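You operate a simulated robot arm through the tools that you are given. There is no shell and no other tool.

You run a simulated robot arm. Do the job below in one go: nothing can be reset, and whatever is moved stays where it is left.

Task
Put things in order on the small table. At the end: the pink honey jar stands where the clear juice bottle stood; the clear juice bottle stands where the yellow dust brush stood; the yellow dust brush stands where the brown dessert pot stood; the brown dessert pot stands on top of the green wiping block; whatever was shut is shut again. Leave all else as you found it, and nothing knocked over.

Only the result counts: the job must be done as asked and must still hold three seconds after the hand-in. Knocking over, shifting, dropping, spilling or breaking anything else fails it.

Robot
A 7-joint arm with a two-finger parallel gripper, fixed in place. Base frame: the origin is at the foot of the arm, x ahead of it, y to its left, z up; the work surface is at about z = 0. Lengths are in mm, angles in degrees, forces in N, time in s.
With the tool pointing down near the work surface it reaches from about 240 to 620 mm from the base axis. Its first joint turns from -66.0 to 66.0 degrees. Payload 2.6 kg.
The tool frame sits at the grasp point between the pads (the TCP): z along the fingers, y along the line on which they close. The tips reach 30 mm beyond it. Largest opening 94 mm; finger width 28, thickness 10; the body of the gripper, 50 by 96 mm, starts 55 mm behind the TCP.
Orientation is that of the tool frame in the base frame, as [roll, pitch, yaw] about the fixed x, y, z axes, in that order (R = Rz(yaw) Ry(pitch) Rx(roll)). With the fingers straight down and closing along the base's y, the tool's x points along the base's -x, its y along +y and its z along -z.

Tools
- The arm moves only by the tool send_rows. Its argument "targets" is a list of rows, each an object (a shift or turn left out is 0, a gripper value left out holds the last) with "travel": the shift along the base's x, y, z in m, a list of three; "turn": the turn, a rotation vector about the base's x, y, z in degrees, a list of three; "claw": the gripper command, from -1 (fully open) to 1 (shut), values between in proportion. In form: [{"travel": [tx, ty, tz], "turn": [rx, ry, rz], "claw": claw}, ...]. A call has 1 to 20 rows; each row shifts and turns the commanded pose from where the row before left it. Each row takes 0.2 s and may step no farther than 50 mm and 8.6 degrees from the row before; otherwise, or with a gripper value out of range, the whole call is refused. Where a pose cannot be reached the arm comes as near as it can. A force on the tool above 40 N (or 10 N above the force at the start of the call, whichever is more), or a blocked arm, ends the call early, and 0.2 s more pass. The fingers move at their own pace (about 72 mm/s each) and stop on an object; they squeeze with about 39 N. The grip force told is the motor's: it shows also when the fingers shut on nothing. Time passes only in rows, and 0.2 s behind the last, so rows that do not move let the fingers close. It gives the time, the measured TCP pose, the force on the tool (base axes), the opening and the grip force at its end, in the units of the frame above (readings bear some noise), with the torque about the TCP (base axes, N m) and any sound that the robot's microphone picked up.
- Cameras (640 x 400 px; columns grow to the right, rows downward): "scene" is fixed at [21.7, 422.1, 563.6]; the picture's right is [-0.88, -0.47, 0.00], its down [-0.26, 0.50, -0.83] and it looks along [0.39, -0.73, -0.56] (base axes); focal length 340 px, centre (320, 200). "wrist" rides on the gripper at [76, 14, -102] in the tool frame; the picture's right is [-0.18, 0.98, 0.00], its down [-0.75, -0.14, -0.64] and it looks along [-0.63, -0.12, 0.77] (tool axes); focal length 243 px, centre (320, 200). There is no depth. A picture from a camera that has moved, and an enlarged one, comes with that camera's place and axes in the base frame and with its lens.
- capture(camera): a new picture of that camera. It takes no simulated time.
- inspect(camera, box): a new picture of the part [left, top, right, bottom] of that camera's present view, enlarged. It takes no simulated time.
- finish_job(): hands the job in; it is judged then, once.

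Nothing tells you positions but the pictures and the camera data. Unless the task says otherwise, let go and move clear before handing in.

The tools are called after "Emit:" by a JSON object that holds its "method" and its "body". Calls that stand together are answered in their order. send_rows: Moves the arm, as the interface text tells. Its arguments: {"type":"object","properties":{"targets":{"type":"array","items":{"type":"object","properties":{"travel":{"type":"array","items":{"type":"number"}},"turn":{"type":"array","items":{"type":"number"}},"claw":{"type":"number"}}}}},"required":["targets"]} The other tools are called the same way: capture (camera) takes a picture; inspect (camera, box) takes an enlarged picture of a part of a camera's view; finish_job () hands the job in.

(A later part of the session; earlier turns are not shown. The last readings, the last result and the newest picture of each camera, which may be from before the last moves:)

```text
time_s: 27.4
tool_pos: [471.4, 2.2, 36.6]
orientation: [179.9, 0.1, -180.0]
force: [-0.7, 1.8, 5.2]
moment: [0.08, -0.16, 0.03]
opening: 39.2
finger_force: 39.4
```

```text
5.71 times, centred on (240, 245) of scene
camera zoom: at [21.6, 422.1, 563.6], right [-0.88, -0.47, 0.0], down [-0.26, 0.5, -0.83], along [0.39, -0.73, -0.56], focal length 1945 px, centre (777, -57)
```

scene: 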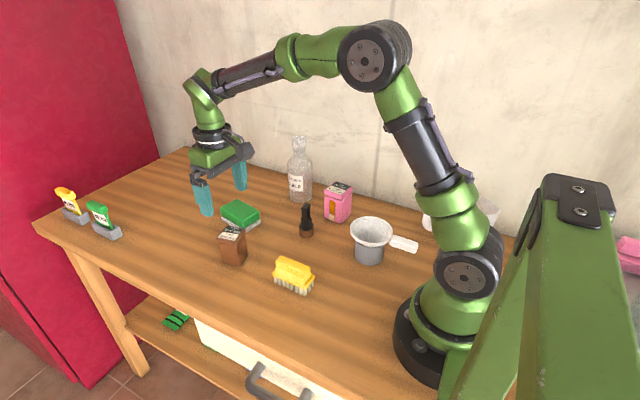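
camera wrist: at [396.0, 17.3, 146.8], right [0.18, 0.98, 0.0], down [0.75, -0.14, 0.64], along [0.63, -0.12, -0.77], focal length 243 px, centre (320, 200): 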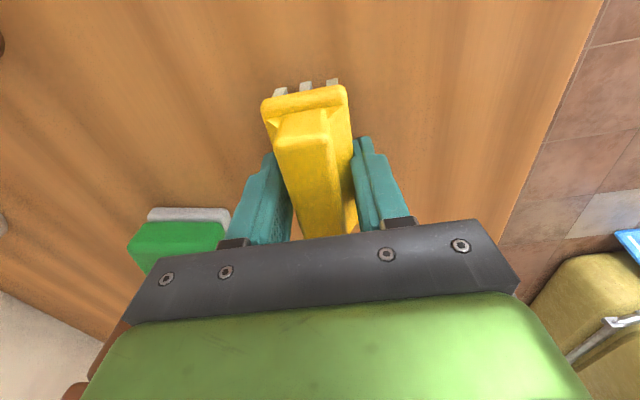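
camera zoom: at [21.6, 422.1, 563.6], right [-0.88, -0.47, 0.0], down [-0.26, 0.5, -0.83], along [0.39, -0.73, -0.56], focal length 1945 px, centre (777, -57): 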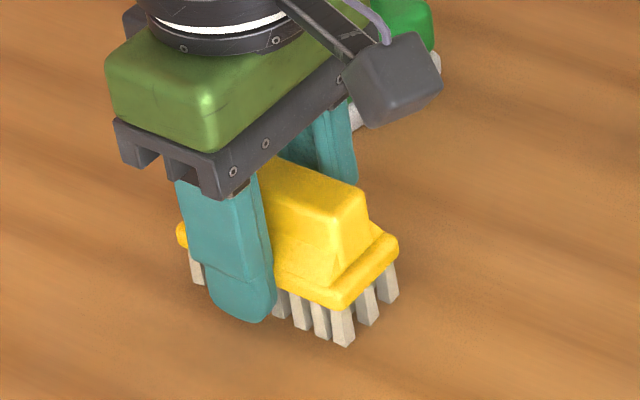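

The brush touches down with light contact. Releasing and rising.

Emit:
{"method": "send_rows", "body": {"targets": [{"claw": 0.1}, {"claw": -0.2}, {"claw": -0.6}, {"claw": -1}, {"claw": -1}]}}

Emit:
{"method": "send_rows", "body": {"targets": [{"travel": [0, 0, 0.01]}, {"travel": [0, 0, 0.02]}, {"travel": [0, 0, 0.04]}, {"travel": [0, 0, 0.04]}, {"travel": [0, 0, 0.045]}, {"travel": [0, 0, 0]}, {"travel": [0, 0, 0]}]}}

Emit:
{"method": "capture", "body": {"camera": "wrist"}}

Emit:
{"method": "inspect", "body": {"camera": "wrist", "box": [265, 20, 375, 150]}}

Emit:
{"method": "capture", "body": {"camera": "scene"}}

```text
time_s: 28.6
tool_pos: [470.2, 1.9, 36.5]
orientation: [180.0, 0.0, -179.9]
force: [-0.6, -0.1, 0.1]
moment: [-0.03, 0.01, -0.04]
opening: 93.8
finger_force: 0.1
```

```text
time_s: 30.2
tool_pos: [470.3, 1.1, 193.5]
orientation: [-180.0, -0.1, 180.0]
force: [0.3, -0.3, 0.3]
moment: [0.03, -0.02, 0.0]
opening: 93.9
finger_force: 0.1
```

```text
taken
camera wrist: at [394.2, 16.3, 294.6], right [0.18, 0.98, 0.0], down [0.75, -0.14, 0.64], along [0.63, -0.12, -0.77], focal length 243 px, centre (320, 200)
```

wrist: 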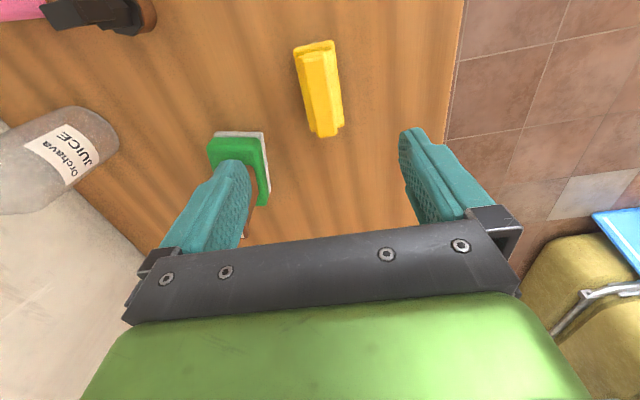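

```text
3.08 times, centred on (320, 85) of wrist
camera zoom: at [394.2, 16.3, 294.6], right [0.18, 0.98, 0.0], down [0.75, -0.14, 0.64], along [0.63, -0.12, -0.77], focal length 746 px, centre (320, 554)
```

zoom: 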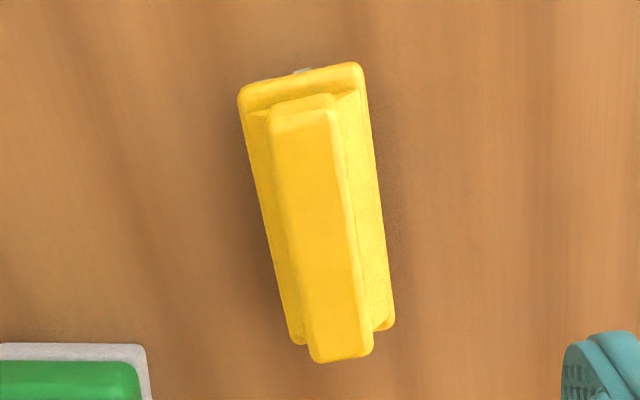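

```text
taken
```

scene: 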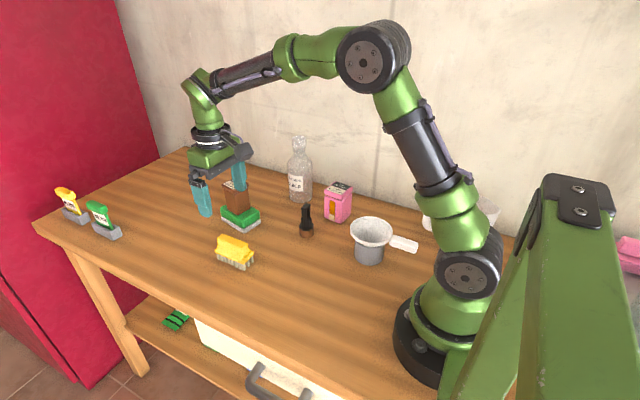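

The brush now stands at the pot's old spot and everything else is undisturbed. Next I'll raise and move above the bottle to measure it.

Emit:
{"method": "send_rows", "body": {"targets": [{"travel": [0, 0, 0.04]}, {"travel": [0, -0.01, 0.04]}, {"travel": [0, -0.035, 0.02]}, {"travel": [0, -0.035, 0]}, {"travel": [0, -0.035, 0]}, {"travel": [0, -0.035, 0]}, {"travel": [0, -0.035, 0]}, {"travel": [0, -0.035, 0]}, {"travel": [0, -0.035, 0]}, {"travel": [0.0025, -0.033, 0]}, {"travel": [0, -0.02, 0]}, {"travel": [0, 0, 0]}, {"travel": [0, 0, 0]}]}}

Emit:
{"method": "capture", "body": {"camera": "wrist"}}

Emit:
{"method": "capture", "body": {"camera": "scene"}}

```text
time_s: 33.0
tool_pos: [471.9, -297.0, 292.7]
orientation: [-179.9, 0.1, -179.9]
force: [1.2, 0.1, 1.0]
moment: [0.0, 0.0, -0.02]
opening: 94.0
finger_force: 0.1
out of reach, approached as far as the arm can: row 11
```

```text
taken
camera wrist: at [397.2, -281.4, 393.8], right [0.18, 0.98, 0.0], down [0.75, -0.14, 0.64], along [0.63, -0.12, -0.76], focal length 243 px, centre (320, 200)
```

wrist: 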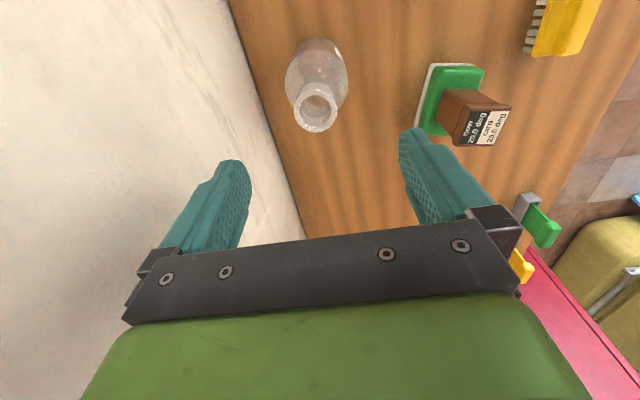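

```text
taken
```

scene: 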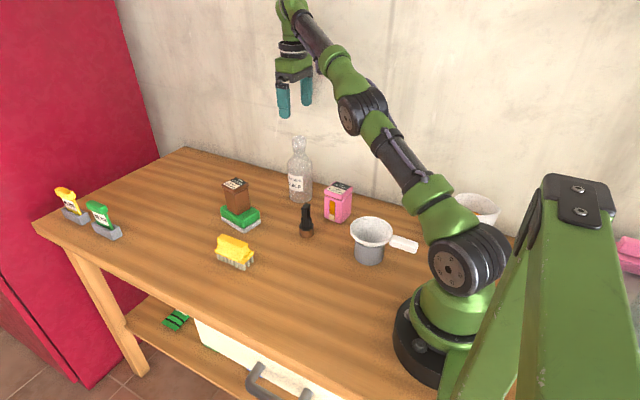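

The arm hit its reach limit at this height. I'm inspecting the bottle's mouth from here.

Emit:
{"method": "inspect", "body": {"camera": "wrist", "box": [265, 20, 375, 150]}}

Emit:
{"method": "inspect", "body": {"camera": "scene", "box": [275, 125, 325, 215]}}

```text
3.08 times, centred on (320, 85) of wrist
camera zoom: at [397.2, -281.4, 393.8], right [0.18, 0.98, 0.0], down [0.75, -0.14, 0.64], along [0.63, -0.12, -0.76], focal length 746 px, centre (320, 554)
```

zoom: 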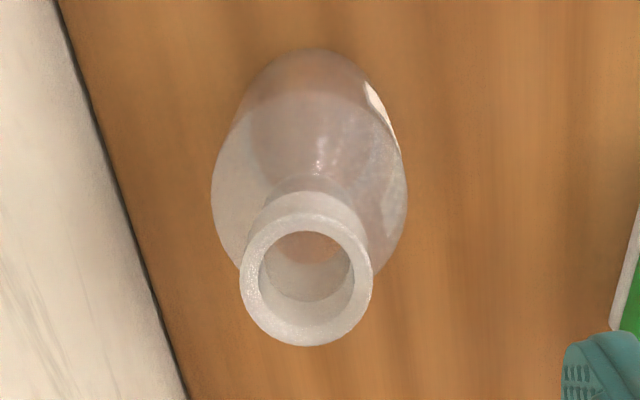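

```text
4.44 times, centred on (300, 170) of scene
camera zoom: at [21.7, 422.1, 563.6], right [-0.88, -0.47, 0.0], down [-0.26, 0.5, -0.83], along [0.39, -0.73, -0.56], focal length 1513 px, centre (409, 333)
```

zoom: 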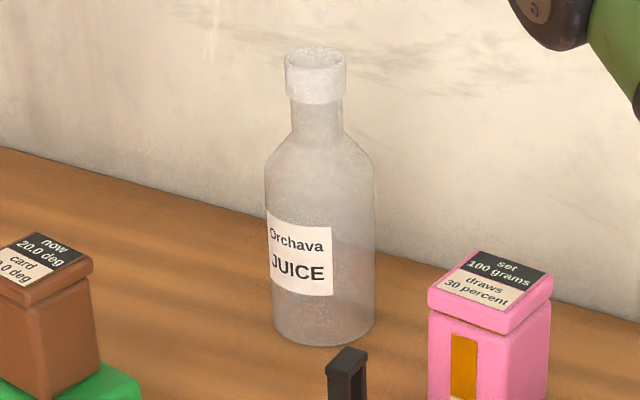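

The bottle has an open mouth, so it must stay upright. Cross-checking both cameras puts it at about (471, -300), collar z≈155–183, Ø≈36 mm. I'll descend partway to see where the arm actually is after the reach clamp.

Emit:
{"method": "send_rows", "body": {"targets": [{"travel": [0, 0, -0.02]}, {"travel": [0, 0, -0.02]}, {"travel": [0, 0, 0]}, {"travel": [0, 0, 0]}]}}

Emit:
{"method": "send_rows", "body": {"targets": [{"travel": [0, 0, 0]}]}}

Emit:
{"method": "capture", "body": {"camera": "wrist"}}

Emit:
{"method": "inspect", "body": {"camera": "wrist", "box": [265, 20, 375, 150]}}

```text
time_s: 34.0
tool_pos: [484.2, -303.6, 258.4]
orientation: [180.0, 0.0, -180.0]
force: [-0.5, 0.3, 1.1]
moment: [0.01, 0.01, -0.03]
opening: 93.8
finger_force: 0.0
out of reach, approached as far as the arm can: row 1, 2
```

```text
time_s: 34.4
tool_pos: [483.5, -303.6, 258.5]
orientation: [180.0, 0.0, -180.0]
force: [-0.3, 0.7, 0.0]
moment: [0.0, -0.03, -0.02]
opening: 94.0
finger_force: 0.0
```

```text
taken
camera wrist: at [408.9, -288.6, 360.2], right [0.18, 0.98, 0.0], down [0.75, -0.14, 0.64], along [0.63, -0.12, -0.77], focal length 243 px, centre (320, 200)
```

wrist: 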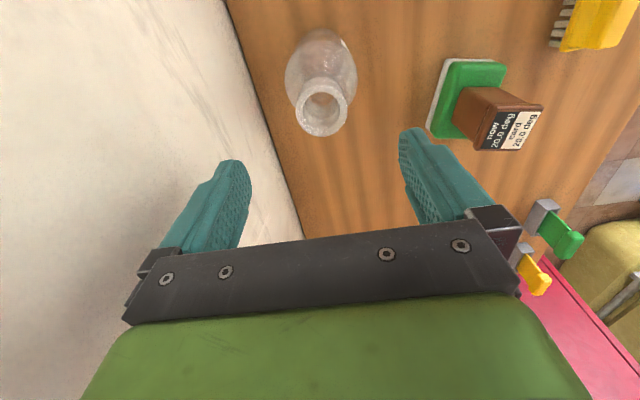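

```text
3.08 times, centred on (320, 85) of wrist
camera zoom: at [408.9, -288.6, 360.2], right [0.18, 0.98, 0.0], down [0.75, -0.14, 0.64], along [0.63, -0.12, -0.77], focal length 746 px, centre (320, 554)
```

zoom: 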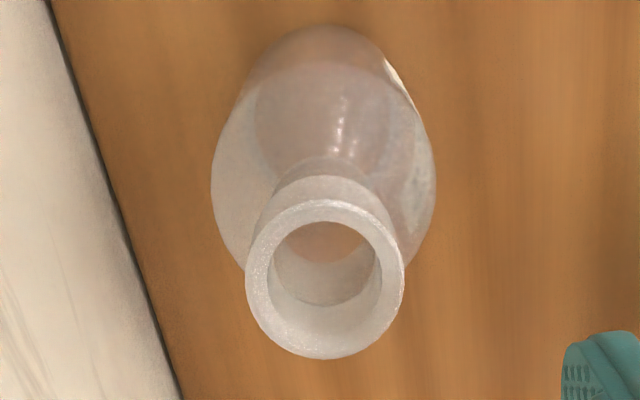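

The bottle again computes to (471, -299.7). I'll command towards it at a lower height and compare the reading to learn how the clamp treated the commanded pose.

Emit:
{"method": "send_rows", "body": {"targets": [{"travel": [-0.003, 0.0073, -0.022]}, {"travel": [0, 0, 0]}, {"travel": [0, 0, 0]}, {"travel": [0, 0, 0]}]}}

Emit:
{"method": "send_rows", "body": {"targets": [{"travel": [0, 0, 0]}]}}

```text
time_s: 35.4
tool_pos: [492.5, -301.8, 241.7]
orientation: [179.8, -0.1, -180.0]
force: [-0.1, 0.6, 0.0]
moment: [0.0, 0.02, 0.0]
opening: 93.9
finger_force: 0.0
out of reach, approached as far as the arm can: row 1
```

```text
time_s: 35.8
tool_pos: [494.0, -302.5, 240.5]
orientation: [179.9, -0.2, 179.9]
force: [-0.1, -0.4, 0.3]
moment: [0.0, -0.01, 0.01]
opening: 94.0
finger_force: 0.1
```

The arm drifts outward with the tool yaw kept at 0 here, probably because a wrist joint is at its limit. The bottle is round, so I'll turn the tool about -30° to line up with the arm's plane and see if the position recovers.

Emit:
{"method": "send_rows", "body": {"targets": [{"travel": [0, 0, 0.01], "turn": [0, 0, -6]}, {"turn": [0, 0, -6]}, {"turn": [0, 0, -6]}, {"turn": [0, 0, -6]}, {"turn": [0, 0, -6]}, {"travel": [0, 0, 0]}, {"travel": [0, 0, 0]}]}}

Emit:
{"method": "send_rows", "body": {"targets": [{"travel": [0, 0, 0]}]}}

Emit:
{"method": "capture", "body": {"camera": "wrist"}}

Emit:
{"method": "capture", "body": {"camera": "scene"}}

```text
time_s: 37.4
tool_pos: [493.7, -301.1, 249.8]
orientation: [179.9, 0.2, 149.9]
force: [-0.1, 1.0, -1.3]
moment: [0.02, -0.01, 0.01]
opening: 94.0
finger_force: 0.0
```

```text
time_s: 37.8
tool_pos: [492.1, -299.9, 249.4]
orientation: [179.9, 0.1, 150.0]
force: [0.2, 0.3, -0.4]
moment: [0.01, 0.0, 0.03]
opening: 94.0
finger_force: 0.1
```

```text
taken
camera wrist: at [434.5, -249.6, 350.9], right [0.65, 0.76, 0.0], down [0.58, -0.5, 0.64], along [0.49, -0.42, -0.77], focal length 243 px, centre (320, 200)
```

wrist: 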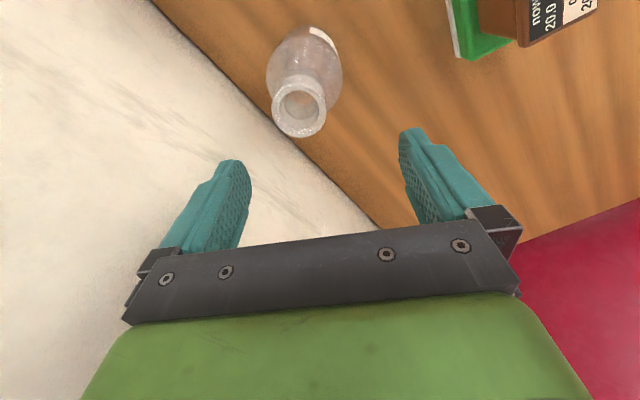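

```text
taken
```

scene: 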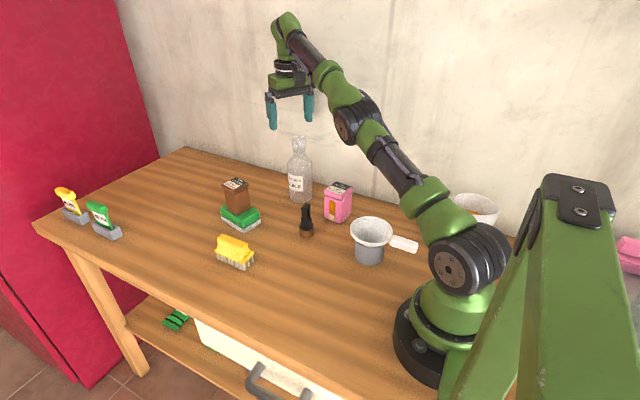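

The rotation fixed the reach problem, and the reading shows the pose is now consistent at about (493, -300, 249.5) with yaw -30°. I'm re-measuring the bottle mouth from here.

Emit:
{"method": "inspect", "body": {"camera": "wrist", "box": [250, 15, 360, 145]}}

```text
3.08 times, centred on (305, 80) of wrist
camera zoom: at [434.5, -249.6, 350.9], right [0.65, 0.76, 0.0], down [0.58, -0.5, 0.64], along [0.49, -0.42, -0.77], focal length 746 px, centre (366, 569)
```

zoom: 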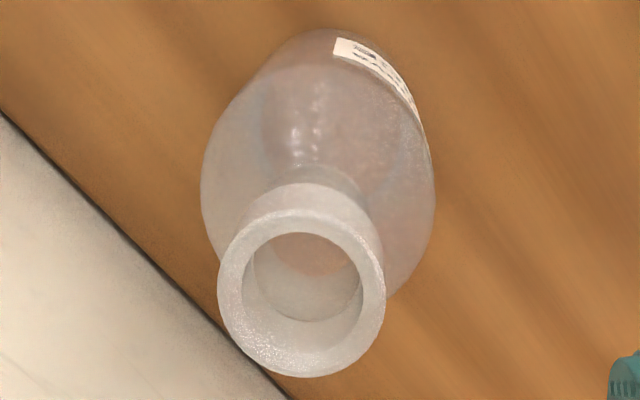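

The bottle is confirmed at (471, -299.5) in all views. I'll move over it and descend so the collar sits between the fingers (TCP z≈169).

Emit:
{"method": "send_rows", "body": {"targets": [{"travel": [-0.011, 0.0003, 0]}, {"travel": [-0.011, 0.0003, 0]}, {"travel": [0, 0, -0.02]}, {"travel": [0, 0, -0.02]}, {"travel": [0, 0, 0]}, {"travel": [0, 0, 0]}]}}

Emit:
{"method": "capture", "body": {"camera": "wrist"}}

Emit:
{"method": "inspect", "body": {"camera": "scene", "box": [250, 80, 370, 230]}}

```text
time_s: 39.2
tool_pos: [493.1, -315.5, 219.9]
orientation: [180.0, -0.3, 150.0]
force: [0.1, -0.9, 0.5]
moment: [-0.01, -0.01, -0.01]
opening: 94.0
finger_force: 0.0
out of reach, approached as far as the arm can: row 1, 2, 3, 4
```

```text
taken
camera wrist: at [435.7, -264.6, 322.5], right [0.65, 0.76, 0.0], down [0.58, -0.5, 0.64], along [0.49, -0.42, -0.77], focal length 243 px, centre (320, 200)
```

wrist: 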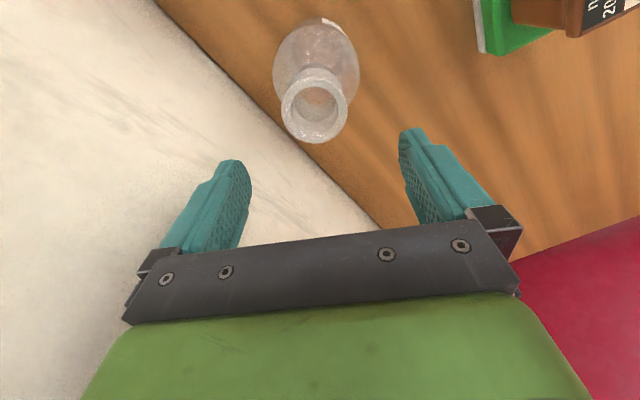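

```text
2.67 times, centred on (310, 155) of scene
camera zoom: at [21.7, 422.1, 563.6], right [-0.88, -0.47, 0.0], down [-0.26, 0.5, -0.83], along [0.39, -0.73, -0.56], focal length 908 px, centre (347, 320)
```

zoom: 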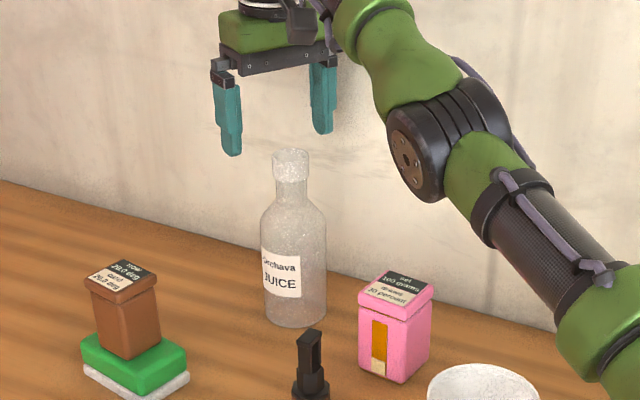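

The arm has stretched straight (elbow singularity), so inward moves slide along the reach boundary. I'll go up and back inward to bend the elbow again, then approach from a lower, closer pose.

Emit:
{"method": "send_rows", "body": {"targets": [{"travel": [-0.01, 0.01, 0.03]}, {"travel": [-0.02, 0.02, 0.03]}, {"travel": [-0.02, 0.03, 0.02]}, {"travel": [-0.02, 0.03, 0]}, {"travel": [-0.02, 0.03, 0]}, {"travel": [0, 0, 0]}, {"travel": [0, 0, 0]}]}}

Emit:
{"method": "capture", "body": {"camera": "scene"}}

```text
time_s: 40.8
tool_pos: [484.8, -239.7, 325.0]
orientation: [179.9, 0.3, 150.1]
force: [0.2, -0.1, 0.8]
moment: [-0.01, 0.01, 0.03]
opening: 93.9
finger_force: 0.1
out of reach, approached as far as the arm can: row 2, 3, 4, 5
```

```text
taken
```

scene: 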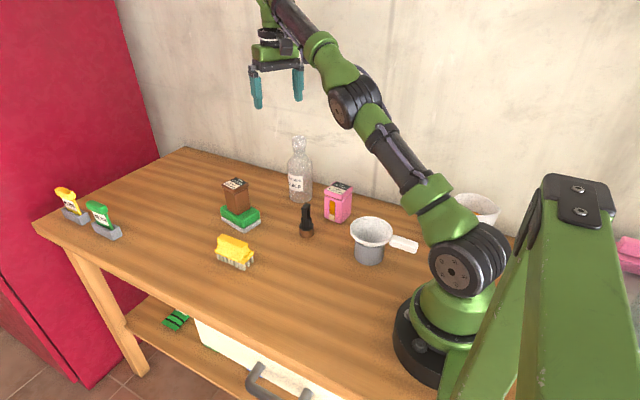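

The forearm is steeper than the upper arm, so the elbow has flipped slightly past straight and is pinned at its limit. I'll extend outward through straight, away from the wall, and then come back in to recover the normal elbow bend.

Emit:
{"method": "send_rows", "body": {"targets": [{"travel": [0.03, -0.01, 0.03]}, {"travel": [0.03, -0.01, 0.03]}, {"travel": [0, 0, 0]}, {"travel": [0, 0, 0]}]}}

Emit:
{"method": "capture", "body": {"camera": "scene"}}

```text
time_s: 41.8
tool_pos: [484.1, -229.7, 333.6]
orientation: [-180.0, 0.0, 150.0]
force: [0.2, 1.2, 0.4]
moment: [0.01, -0.02, -0.02]
opening: 94.1
finger_force: 0.1
out of reach, approached as far as the arm can: row 1, 2
```

```text
taken
```

scene: 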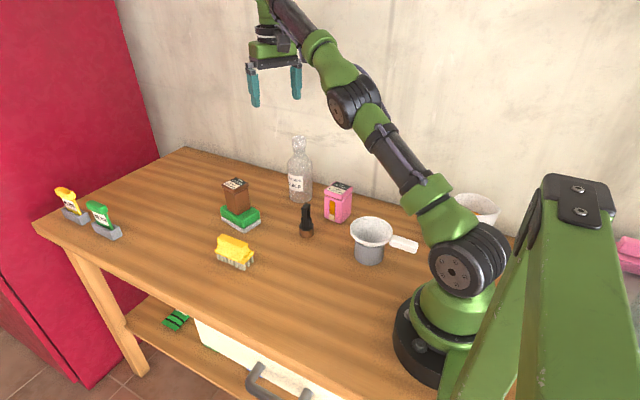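

Emit:
{"method": "send_rows", "body": {"targets": [{"travel": [-0.024, 0.0113, -0.0141]}, {"travel": [-0.024, 0.0113, -0.0141]}, {"travel": [0, 0, 0]}]}}

Emit:
{"method": "send_rows", "body": {"targets": [{"travel": [-0.024, 0.0113, -0.0141], "turn": [0, 0, 6]}, {"travel": [-0.024, 0.0113, -0.0141], "turn": [0, 0, 6]}, {"travel": [0, 0, 0]}]}}

Emit:
{"method": "capture", "body": {"camera": "scene"}}

```text
time_s: 42.6
tool_pos: [436.0, -208.8, 304.9]
orientation: [180.0, 0.0, 150.0]
force: [1.2, 0.0, -0.7]
moment: [-0.01, 0.01, 0.02]
opening: 93.8
finger_force: 0.1
```

```text
time_s: 43.4
tool_pos: [388.0, -186.0, 276.2]
orientation: [-180.0, 0.0, 162.1]
force: [0.5, 0.8, -0.2]
moment: [0.01, -0.04, 0.02]
opening: 94.1
finger_force: 0.2
```

```text
taken
```

scene: 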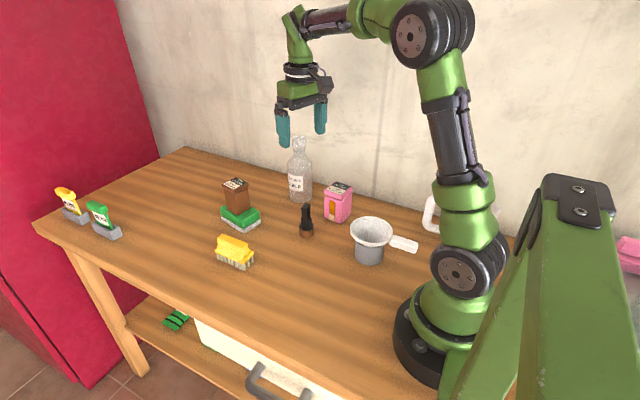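

The elbow is back to its normal bend, with the arm at about (388, -186, 276), yaw -18°. I'll descend to z≈225 here first, then move out over the bottle at that lower height, where the reach is larger.

Emit:
{"method": "send_rows", "body": {"targets": [{"travel": [0, 0, -0.025]}, {"travel": [0, 0, -0.026]}, {"travel": [0.02, -0.028, 0], "turn": [0, 0, -4]}, {"travel": [0.021, -0.028, 0], "turn": [0, 0, -4]}, {"travel": [0.021, -0.028, 0], "turn": [0, 0, -4]}, {"travel": [0.015, -0.02, 0]}, {"travel": [0.006, -0.0095, 0]}, {"travel": [0, 0, 0]}, {"travel": [0, 0, 0]}]}}

Emit:
{"method": "capture", "body": {"camera": "wrist"}}

Emit:
{"method": "inspect", "body": {"camera": "wrist", "box": [265, 50, 395, 180]}}

Emit:
{"method": "inspect", "body": {"camera": "scene", "box": [250, 80, 370, 230]}}

```text
time_s: 45.4
tool_pos: [471.6, -301.5, 225.0]
orientation: [-180.0, 0.0, 150.0]
force: [-0.7, -0.4, 0.1]
moment: [-0.02, 0.04, 0.02]
opening: 93.8
finger_force: 0.2
```

```text
taken
camera wrist: at [414.1, -250.3, 325.8], right [0.65, 0.76, 0.0], down [0.58, -0.5, 0.64], along [0.49, -0.42, -0.77], focal length 243 px, centre (320, 200)
```

wrist: 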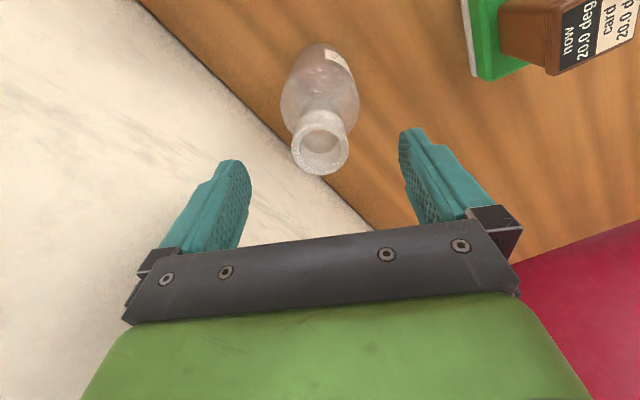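

```text
3.08 times, centred on (330, 115) of wrist
camera zoom: at [414.1, -250.3, 325.8], right [0.65, 0.76, 0.0], down [0.58, -0.5, 0.64], along [0.49, -0.42, -0.77], focal length 746 px, centre (289, 462)
```

zoom: 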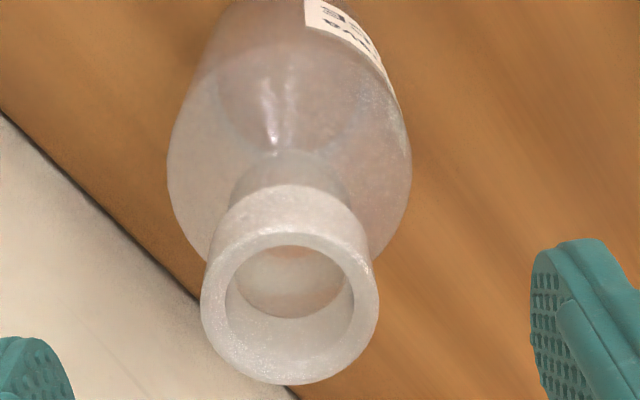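

```text
2.67 times, centred on (310, 155) of scene
camera zoom: at [21.7, 422.1, 563.6], right [-0.88, -0.47, 0.0], down [-0.26, 0.5, -0.83], along [0.39, -0.73, -0.56], focal length 908 px, centre (347, 320)
```

zoom: 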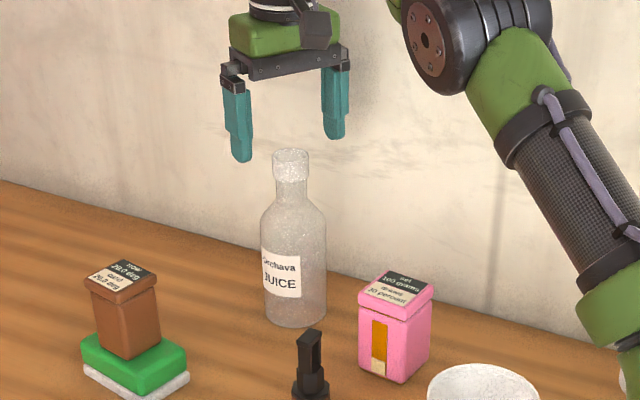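

The mouth is centred under the gripper to within 1–2 mm. I'll descend to the collar and close.

Emit:
{"method": "send_rows", "body": {"targets": [{"travel": [0, 0, -0.02]}, {"travel": [0, 0, -0.018]}, {"travel": [0, 0, -0.018]}, {"travel": [0, 0, 0]}, {"travel": [0, 0, 0]}]}}

Emit:
{"method": "capture", "body": {"camera": "wrist"}}

Emit:
{"method": "inspect", "body": {"camera": "scene", "box": [250, 80, 370, 230]}}

```text
time_s: 46.6
tool_pos: [470.7, -300.3, 168.4]
orientation: [180.0, 0.1, 149.9]
force: [0.7, 0.5, 0.7]
moment: [0.0, 0.02, 0.0]
opening: 94.0
finger_force: 0.0
```

```text
taken
camera wrist: at [412.7, -249.4, 270.2], right [0.65, 0.76, 0.0], down [0.58, -0.5, 0.64], along [0.49, -0.42, -0.77], focal length 243 px, centre (320, 200)
```

wrist: 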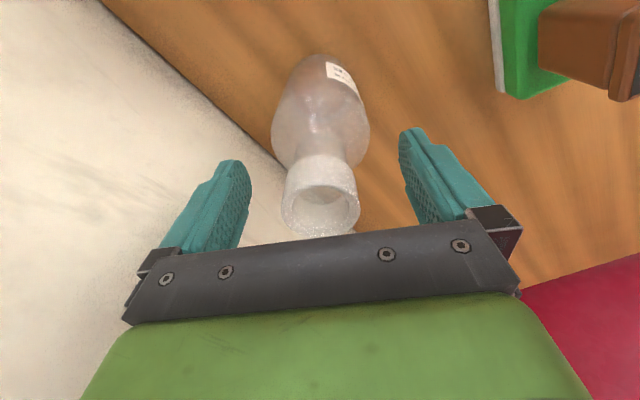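

```text
2.67 times, centred on (310, 155) of scene
camera zoom: at [21.7, 422.1, 563.6], right [-0.88, -0.47, 0.0], down [-0.26, 0.5, -0.83], along [0.39, -0.73, -0.56], focal length 908 px, centre (347, 320)
```

zoom: 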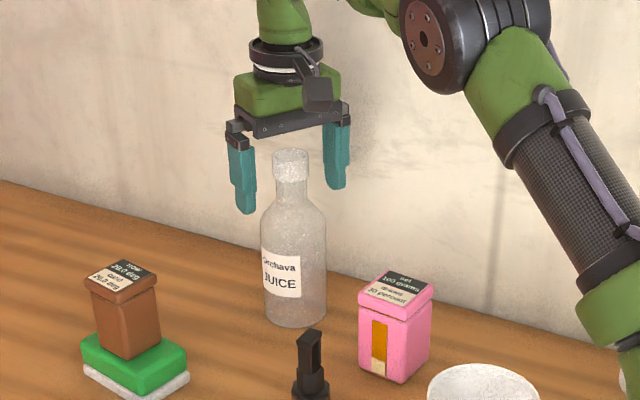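

The neck is exactly centred (x≈320 in the wrist view). Closing.

Emit:
{"method": "send_rows", "body": {"targets": [{"claw": 0.1}, {"claw": 0.2}, {"claw": 0.3}, {"claw": 1}, {"claw": 1}, {"claw": 1}]}}

Emit:
{"method": "inspect", "body": {"camera": "scene", "box": [250, 80, 370, 230]}}

```text
time_s: 48.0
tool_pos: [470.4, -300.3, 169.1]
orientation: [180.0, 0.0, 150.0]
force: [-0.3, -0.3, 0.1]
moment: [-0.06, 0.0, -0.05]
opening: 33.7
finger_force: 39.0
```

```text
2.67 times, centred on (310, 155) of scene
camera zoom: at [21.7, 422.1, 563.6], right [-0.88, -0.47, 0.0], down [-0.26, 0.5, -0.83], along [0.39, -0.73, -0.56], focal length 908 px, centre (347, 320)
```

zoom: 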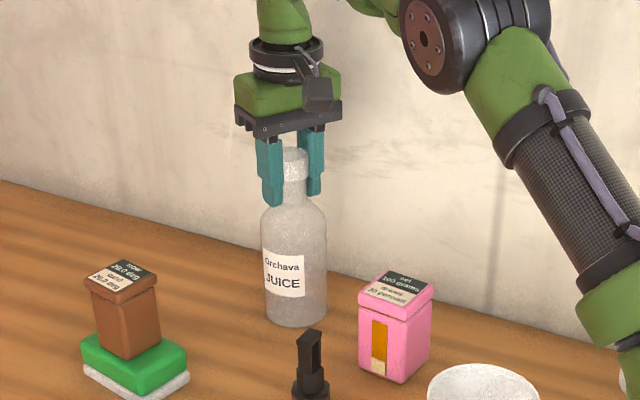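

Gripped at 33.7 mm. A small test lift next.

Emit:
{"method": "send_rows", "body": {"targets": [{"travel": [0, 0, 0.004]}, {"travel": [0, 0, 0.006]}, {"travel": [0, 0, 0.005]}, {"travel": [0, 0, 0]}, {"travel": [0, 0, 0]}]}}

Emit:
{"method": "inspect", "body": {"camera": "scene", "box": [250, 80, 370, 230]}}

Emit:
{"method": "capture", "body": {"camera": "wrist"}}

```text
time_s: 49.2
tool_pos: [470.3, -298.9, 186.0]
orientation: [-179.9, -0.1, 150.0]
force: [0.3, -0.6, -0.6]
moment: [0.0, -0.04, 0.04]
opening: 33.4
finger_force: 38.9
```

```text
2.67 times, centred on (310, 155) of scene
camera zoom: at [21.7, 422.1, 563.6], right [-0.88, -0.47, 0.0], down [-0.26, 0.5, -0.83], along [0.39, -0.73, -0.56], focal length 908 px, centre (347, 320)
```

zoom: 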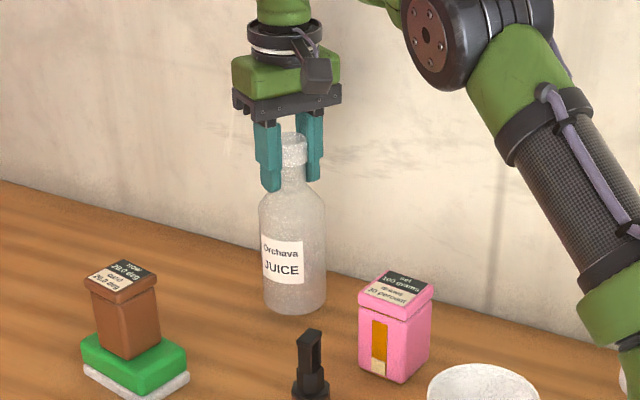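

```text
taken
camera wrist: at [412.8, -248.1, 287.3], right [0.65, 0.76, 0.0], down [0.58, -0.5, 0.64], along [0.49, -0.42, -0.77], focal length 243 px, centre (320, 200)
```

wrist: 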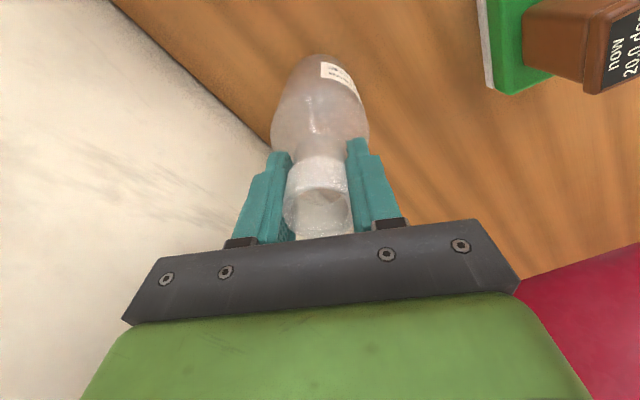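

The bottle lifts cleanly and upright. I'll carry it smoothly inward, passing between the black tool and the block, keeping its base well above everything.

Emit:
{"method": "send_rows", "body": {"targets": [{"travel": [0, 0, 0.015]}, {"travel": [-0.004, 0.005, 0.02]}, {"travel": [-0.008, 0.01, 0.015]}, {"travel": [-0.01, 0.015, 0.01]}, {"travel": [-0.005, 0.02, 0.003]}, {"travel": [-0.002, 0.023, 0.003]}, {"travel": [0, 0.025, 0]}, {"travel": [0, 0.025, 0]}, {"travel": [0, 0.025, 0]}, {"travel": [0, 0.025, 0]}, {"travel": [0, 0.02, 0]}, {"travel": [0, 0.01, 0]}, {"travel": [0, 0, 0]}]}}

Emit:
{"method": "capture", "body": {"camera": "scene"}}

```text
time_s: 52.0
tool_pos: [439.0, -98.8, 250.3]
orientation: [180.0, -0.1, 150.0]
force: [-0.4, -0.8, -0.3]
moment: [0.01, -0.01, 0.01]
opening: 33.4
finger_force: 38.9
```

```text
taken
```

scene: 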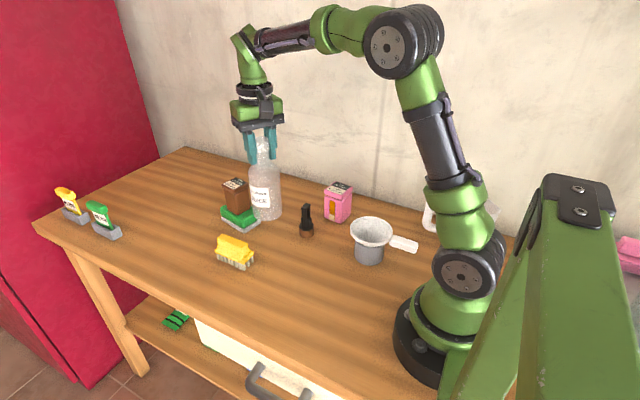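

The bottle is being carried upright. Continuing to the brush's old spot (312, 1.5), turning the tool back to yaw 0.

Emit:
{"method": "send_rows", "body": {"targets": [{"travel": [-0.0185, 0.014, 0], "turn": [0, 0, 5]}, {"travel": [-0.022, 0.017, 0], "turn": [0, 0, 5]}, {"travel": [-0.022, 0.017, 0], "turn": [0, 0, 5]}, {"travel": [-0.022, 0.017, 0], "turn": [0, 0, 5]}, {"travel": [-0.022, 0.017, 0], "turn": [0, 0, 5]}, {"travel": [-0.022, 0.017, 0], "turn": [0, 0, 5]}, {"travel": [0, 0, 0]}, {"travel": [0, 0, 0]}, {"travel": [0, 0, 0]}]}}

Emit:
{"method": "send_rows", "body": {"targets": [{"travel": [0, 0, 0]}]}}

Emit:
{"method": "capture", "body": {"camera": "wrist"}}

Emit:
{"method": "capture", "body": {"camera": "scene"}}

```text
time_s: 54.0
tool_pos: [312.7, 0.8, 250.4]
orientation: [-179.9, 0.0, -180.0]
force: [-0.2, -0.6, -0.1]
moment: [0.01, 0.0, -0.01]
opening: 33.2
finger_force: 39.4
```

```text
time_s: 54.4
tool_pos: [312.7, 1.9, 251.9]
orientation: [179.9, -0.1, 180.0]
force: [0.2, 0.5, -1.1]
moment: [0.02, -0.01, -0.01]
opening: 33.3
finger_force: 38.8
```

```text
taken
camera wrist: at [237.9, 16.4, 352.3], right [0.18, 0.98, 0.0], down [0.75, -0.14, 0.64], along [0.63, -0.12, -0.77], focal length 243 px, centre (320, 200)
```

wrist: 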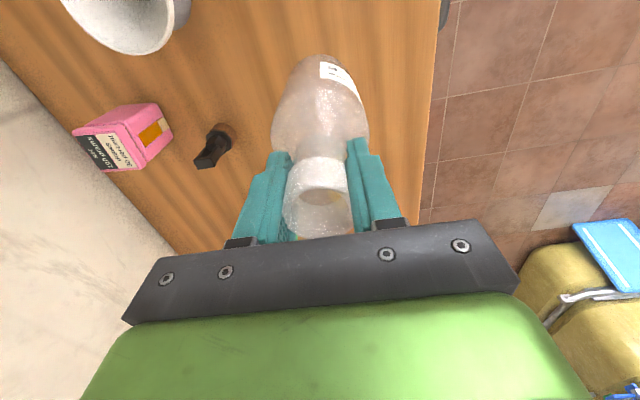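

```text
taken
```

scene: 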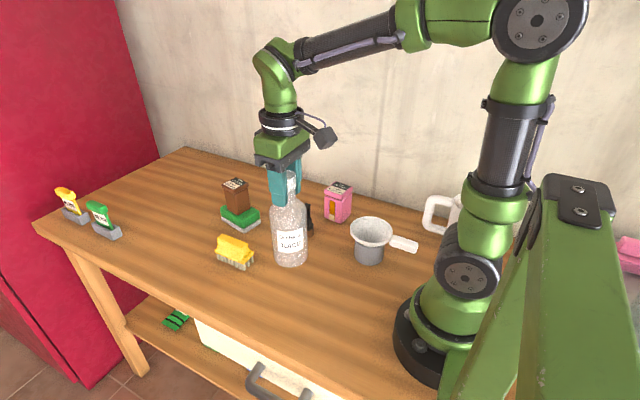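

Right over the brush's old spot. Descending to just above the table.

Emit:
{"method": "send_rows", "body": {"targets": [{"travel": [-0.0005, 0, -0.015]}, {"travel": [0, 0, -0.02]}, {"travel": [0, 0, -0.02]}, {"travel": [0, 0, -0.015]}, {"travel": [0, 0, -0.006]}, {"travel": [0, 0, 0]}, {"travel": [0, 0, 0]}]}}

Emit:
{"method": "inspect", "body": {"camera": "scene", "box": [230, 160, 350, 300]}}

```text
time_s: 56.0
tool_pos: [311.1, 0.6, 173.5]
orientation: [180.0, 0.0, 180.0]
force: [0.3, -0.5, -1.5]
moment: [0.02, -0.02, 0.0]
opening: 33.3
finger_force: 38.9
```

```text
2.86 times, centred on (290, 230) of scene
camera zoom: at [21.7, 422.1, 563.6], right [-0.88, -0.47, 0.0], down [-0.26, 0.5, -0.83], along [0.39, -0.73, -0.56], focal length 972 px, centre (406, 114)
```

zoom: 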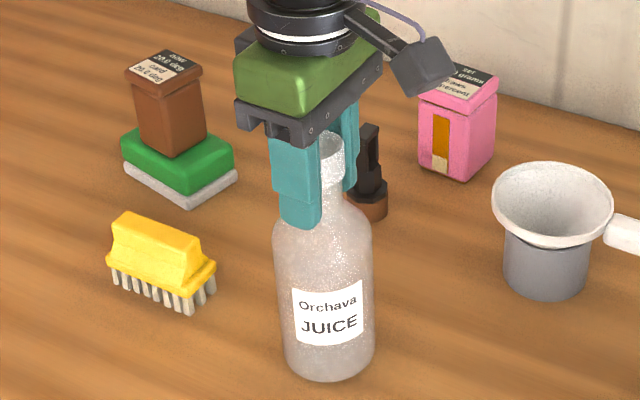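

Emit:
{"method": "send_rows", "body": {"targets": [{"travel": [0, 0, -0.0015]}, {"travel": [0, 0, -0.0015]}, {"travel": [0, 0, 0]}, {"travel": [0, 0, 0]}]}}

```text
time_s: 57.0
tool_pos: [312.1, 1.4, 171.3]
orientation: [180.0, 0.0, -180.0]
force: [0.3, -0.1, 0.0]
moment: [0.02, 0.03, 0.02]
opening: 33.3
finger_force: 38.5
```

Emit:
{"method": "send_rows", "body": {"targets": [{"travel": [0, 0, -0.001]}, {"travel": [0, 0, -0.001]}, {"travel": [0, 0, 0]}, {"travel": [0, 0, 0]}]}}

```text
time_s: 58.0
tool_pos: [313.0, 1.1, 168.5]
orientation: [-179.9, 0.0, -180.0]
force: [-0.4, -0.1, -1.3]
moment: [-0.01, -0.02, -0.04]
opening: 33.3
finger_force: 38.5
```

Emit:
{"method": "send_rows", "body": {"targets": [{"travel": [0, 0, -0.001]}, {"travel": [0, 0, 0]}, {"travel": [0, 0, 0]}]}}

Emit:
{"method": "inspect", "body": {"camera": "scene", "box": [260, 220, 330, 280]}}

```text
time_s: 58.8
tool_pos: [313.8, 1.4, 168.6]
orientation: [-179.9, 0.1, 179.9]
force: [-4.8, -1.9, 15.3]
moment: [-0.25, 0.42, -0.03]
opening: 33.1
finger_force: 38.7
```

```text
6.67 times, centred on (295, 250) of scene
camera zoom: at [21.6, 422.1, 563.6], right [-0.88, -0.47, 0.0], down [-0.26, 0.5, -0.83], along [0.39, -0.73, -0.56], focal length 2269 px, centre (487, -133)
```

zoom: 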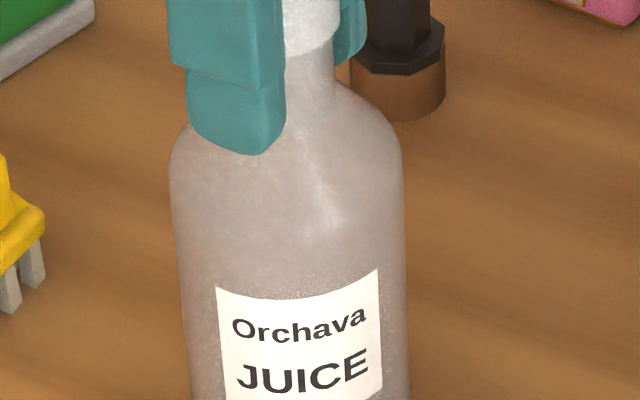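

The bottle has touched the table (15 N). I'll ease off a little, then release.

Emit:
{"method": "send_rows", "body": {"targets": [{"travel": [0, 0, 0.0007]}, {"travel": [0, 0, 0]}, {"travel": [0, 0, 0]}]}}

```text
time_s: 59.6
tool_pos: [312.9, 0.2, 168.3]
orientation: [-179.9, 0.0, 180.0]
force: [2.3, 0.3, 2.5]
moment: [0.07, -0.32, 0.03]
opening: 33.3
finger_force: 39.0
```

Emit:
{"method": "send_rows", "body": {"targets": [{"claw": 0.2}, {"claw": 0.0}, {"claw": -0.3}, {"claw": -0.7}, {"claw": -1}, {"claw": -1}]}}

Emit:
{"method": "capture", "body": {"camera": "wrist"}}

Emit:
{"method": "inspect", "body": {"camera": "scene", "box": [230, 160, 350, 300]}}

```text
time_s: 61.0
tool_pos: [313.9, 1.4, 168.0]
orientation: [-180.0, 0.0, -180.0]
force: [-0.3, -0.2, 1.2]
moment: [-0.03, 0.0, 0.0]
opening: 94.0
finger_force: 0.1
```

```text
taken
camera wrist: at [237.6, 16.4, 270.3], right [0.18, 0.98, 0.0], down [0.75, -0.14, 0.64], along [0.63, -0.12, -0.77], focal length 243 px, centre (320, 200)
```

wrist: 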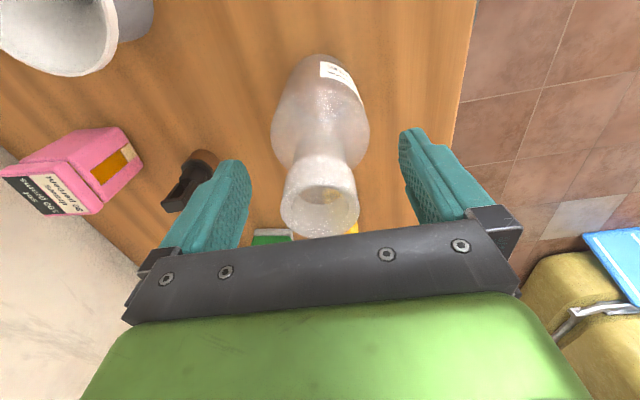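

```text
2.86 times, centred on (290, 230) of scene
camera zoom: at [21.7, 422.1, 563.6], right [-0.88, -0.47, 0.0], down [-0.26, 0.5, -0.83], along [0.39, -0.73, -0.56], focal length 972 px, centre (406, 114)
```

zoom: 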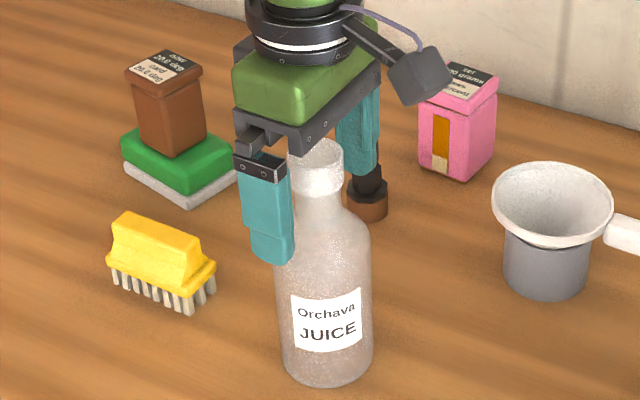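

The bottle stands free at the brush's old spot. Rising straight up, then moving over towards the pink jar at about (331, -263) for a measurement.

Emit:
{"method": "send_rows", "body": {"targets": [{"travel": [0, 0, 0.015]}, {"travel": [0, 0, 0.03]}, {"travel": [0, 0, 0.03]}, {"travel": [0, 0, 0.015]}, {"travel": [0.002, -0.03, 0]}, {"travel": [0.002, -0.03, 0]}, {"travel": [0.002, -0.03, 0]}, {"travel": [0.002, -0.03, 0]}, {"travel": [0.002, -0.03, 0]}, {"travel": [0.002, -0.03, -0.01]}, {"travel": [0.002, -0.03, -0.02]}, {"travel": [0.002, -0.03, -0.02]}, {"travel": [0.002, -0.024, -0.015]}, {"travel": [0, 0, 0]}, {"travel": [0, 0, 0]}]}}

Emit:
{"method": "capture", "body": {"camera": "wrist"}}

Emit:
{"method": "inspect", "body": {"camera": "wrist", "box": [255, 20, 385, 170]}}

Emit:
{"method": "capture", "body": {"camera": "scene"}}

```text
time_s: 64.2
tool_pos: [330.5, -262.0, 190.2]
orientation: [180.0, 0.0, 180.0]
force: [-0.1, -0.1, -0.4]
moment: [-0.01, 0.0, 0.02]
opening: 94.2
finger_force: 0.0
```

```text
taken
camera wrist: at [255.4, -246.8, 291.7], right [0.18, 0.98, 0.0], down [0.75, -0.14, 0.64], along [0.63, -0.12, -0.77], focal length 243 px, centre (320, 200)
```

wrist: 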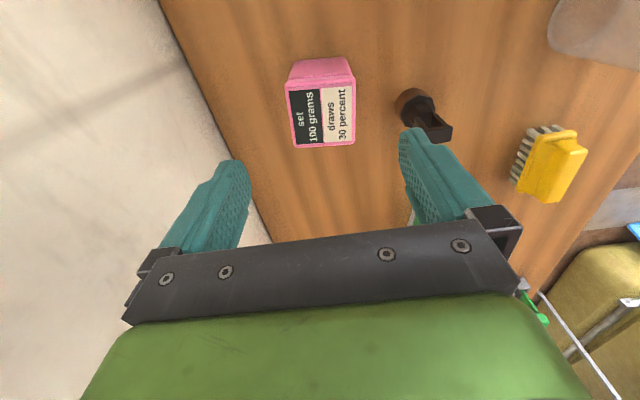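

```text
2.67 times, centred on (320, 95) of wrist
camera zoom: at [255.4, -246.8, 291.7], right [0.18, 0.98, 0.0], down [0.75, -0.14, 0.64], along [0.63, -0.12, -0.77], focal length 647 px, centre (320, 480)
```

zoom: 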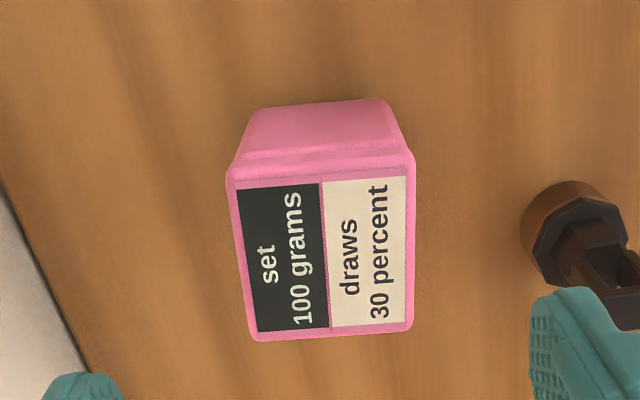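

```text
taken
```

scene: 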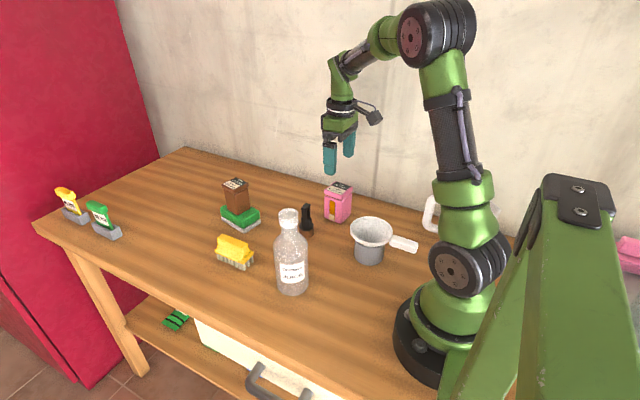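

The jar is at about (333.5, -261), yaw ≈ -6°, top z≈84. I'll turn the gripper to match, centre, and descend with the fingers open; the black tool is about 30 mm clear of the finger.

Emit:
{"method": "send_rows", "body": {"targets": [{"travel": [0.0032, 0.0016, 0], "turn": [0, 0, -6]}, {"travel": [0, 0, -0.03]}, {"travel": [0, 0, -0.03]}, {"travel": [0, 0, 0]}, {"travel": [0, 0, 0]}]}}

Emit:
{"method": "capture", "body": {"camera": "wrist"}}

```text
time_s: 65.4
tool_pos: [334.5, -259.9, 131.4]
orientation: [-179.9, 0.0, 174.0]
force: [0.6, 0.1, 1.0]
moment: [-0.02, 0.02, -0.03]
opening: 93.9
finger_force: 0.0
```

```text
taken
camera wrist: at [261.5, -238.8, 232.8], right [0.29, 0.96, 0.0], down [0.73, -0.22, 0.64], along [0.62, -0.18, -0.77], focal length 243 px, centre (320, 200)
```

wrist: 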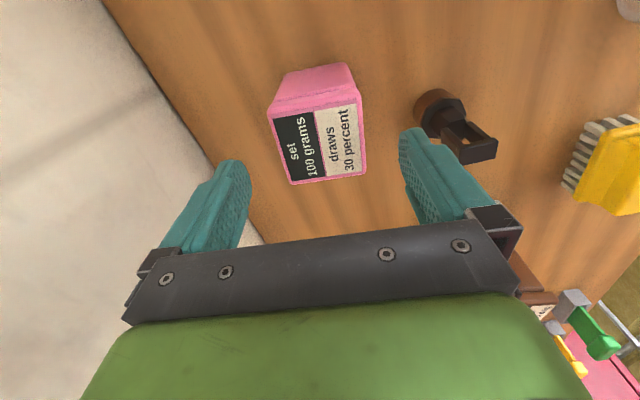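

The jar is exactly under the TCP. Descending to grip height.

Emit:
{"method": "send_rows", "body": {"targets": [{"travel": [0, 0, -0.025]}, {"travel": [0, 0, -0.025]}, {"travel": [0, 0, -0.02]}, {"travel": [0, 0, -0.009]}, {"travel": [0, 0, 0]}, {"travel": [0, 0, 0]}]}}

Emit:
{"method": "capture", "body": {"camera": "wrist"}}

Emit:
{"method": "inspect", "body": {"camera": "scene", "box": [270, 130, 410, 280]}}

```text
time_s: 66.8
tool_pos: [334.5, -261.7, 53.4]
orientation: [-180.0, 0.0, 174.0]
force: [0.2, 0.3, 0.1]
moment: [-0.01, 0.02, -0.02]
opening: 94.0
finger_force: 0.0
```

```text
taken
camera wrist: at [261.6, -239.4, 155.5], right [0.29, 0.96, 0.0], down [0.73, -0.22, 0.64], along [0.62, -0.18, -0.77], focal length 243 px, centre (320, 200)
```

wrist: 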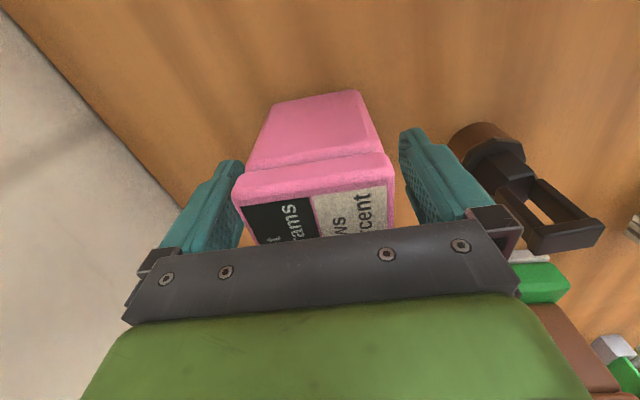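

```text
2.67 times, centred on (340, 205) of scene
camera zoom: at [21.7, 422.1, 563.6], right [-0.88, -0.47, 0.0], down [-0.26, 0.5, -0.83], along [0.39, -0.73, -0.56], focal length 908 px, centre (267, 187)
```

zoom: 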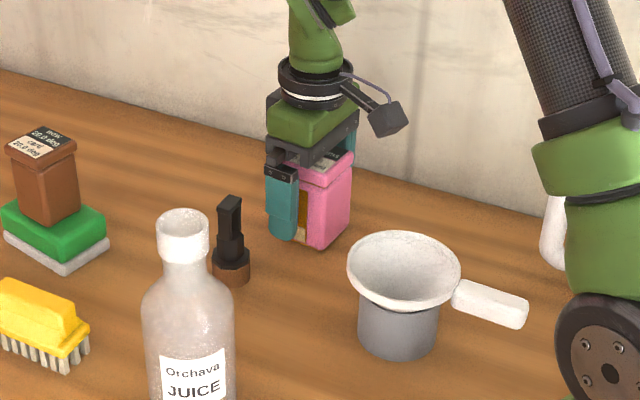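

Emit:
{"method": "send_rows", "body": {"targets": [{"claw": -0.1}, {"claw": 0.5}, {"claw": 1}, {"claw": 1}, {"claw": 1}]}}

Emit:
{"method": "send_rows", "body": {"targets": [{"travel": [0, 0, 0.004]}, {"travel": [0, 0, 0.006]}, {"travel": [0, 0, 0.005]}, {"travel": [0, 0, 0]}, {"travel": [0, 0, 0]}]}}

Emit:
{"method": "capture", "body": {"camera": "wrist"}}

Emit:
{"method": "inspect", "body": {"camera": "scene", "box": [290, 160, 390, 270]}}

```text
time_s: 68.0
tool_pos: [335.0, -262.5, 53.8]
orientation: [-180.0, 0.0, 174.0]
force: [0.2, 1.1, 0.2]
moment: [-0.03, -0.01, -0.01]
opening: 60.2
finger_force: 39.0
```

```text
time_s: 69.2
tool_pos: [333.5, -261.6, 70.3]
orientation: [-180.0, 0.0, 174.1]
force: [-0.2, 0.2, -3.0]
moment: [0.0, -0.03, -0.01]
opening: 60.1
finger_force: 38.8
```

```text
taken
camera wrist: at [260.7, -238.8, 171.3], right [0.29, 0.96, 0.0], down [0.73, -0.22, 0.64], along [0.62, -0.18, -0.77], focal length 243 px, centre (320, 200)
```

wrist: 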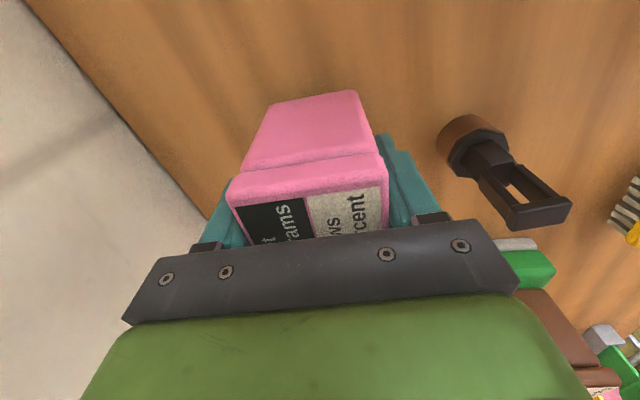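

```text
3.64 times, centred on (340, 215) of scene
camera zoom: at [21.7, 422.1, 563.6], right [-0.88, -0.47, 0.0], down [-0.26, 0.5, -0.83], along [0.39, -0.73, -0.56], focal length 1238 px, centre (247, 146)
```

zoom: 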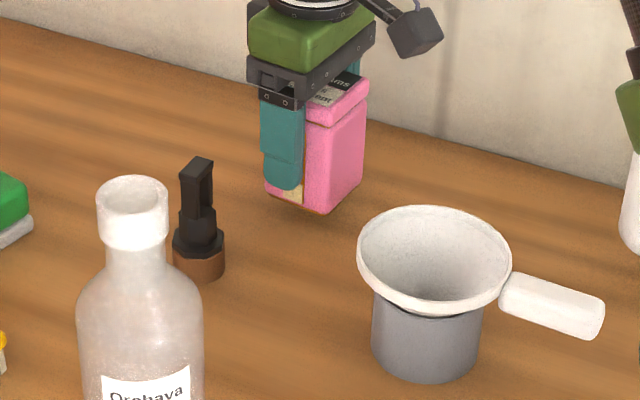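

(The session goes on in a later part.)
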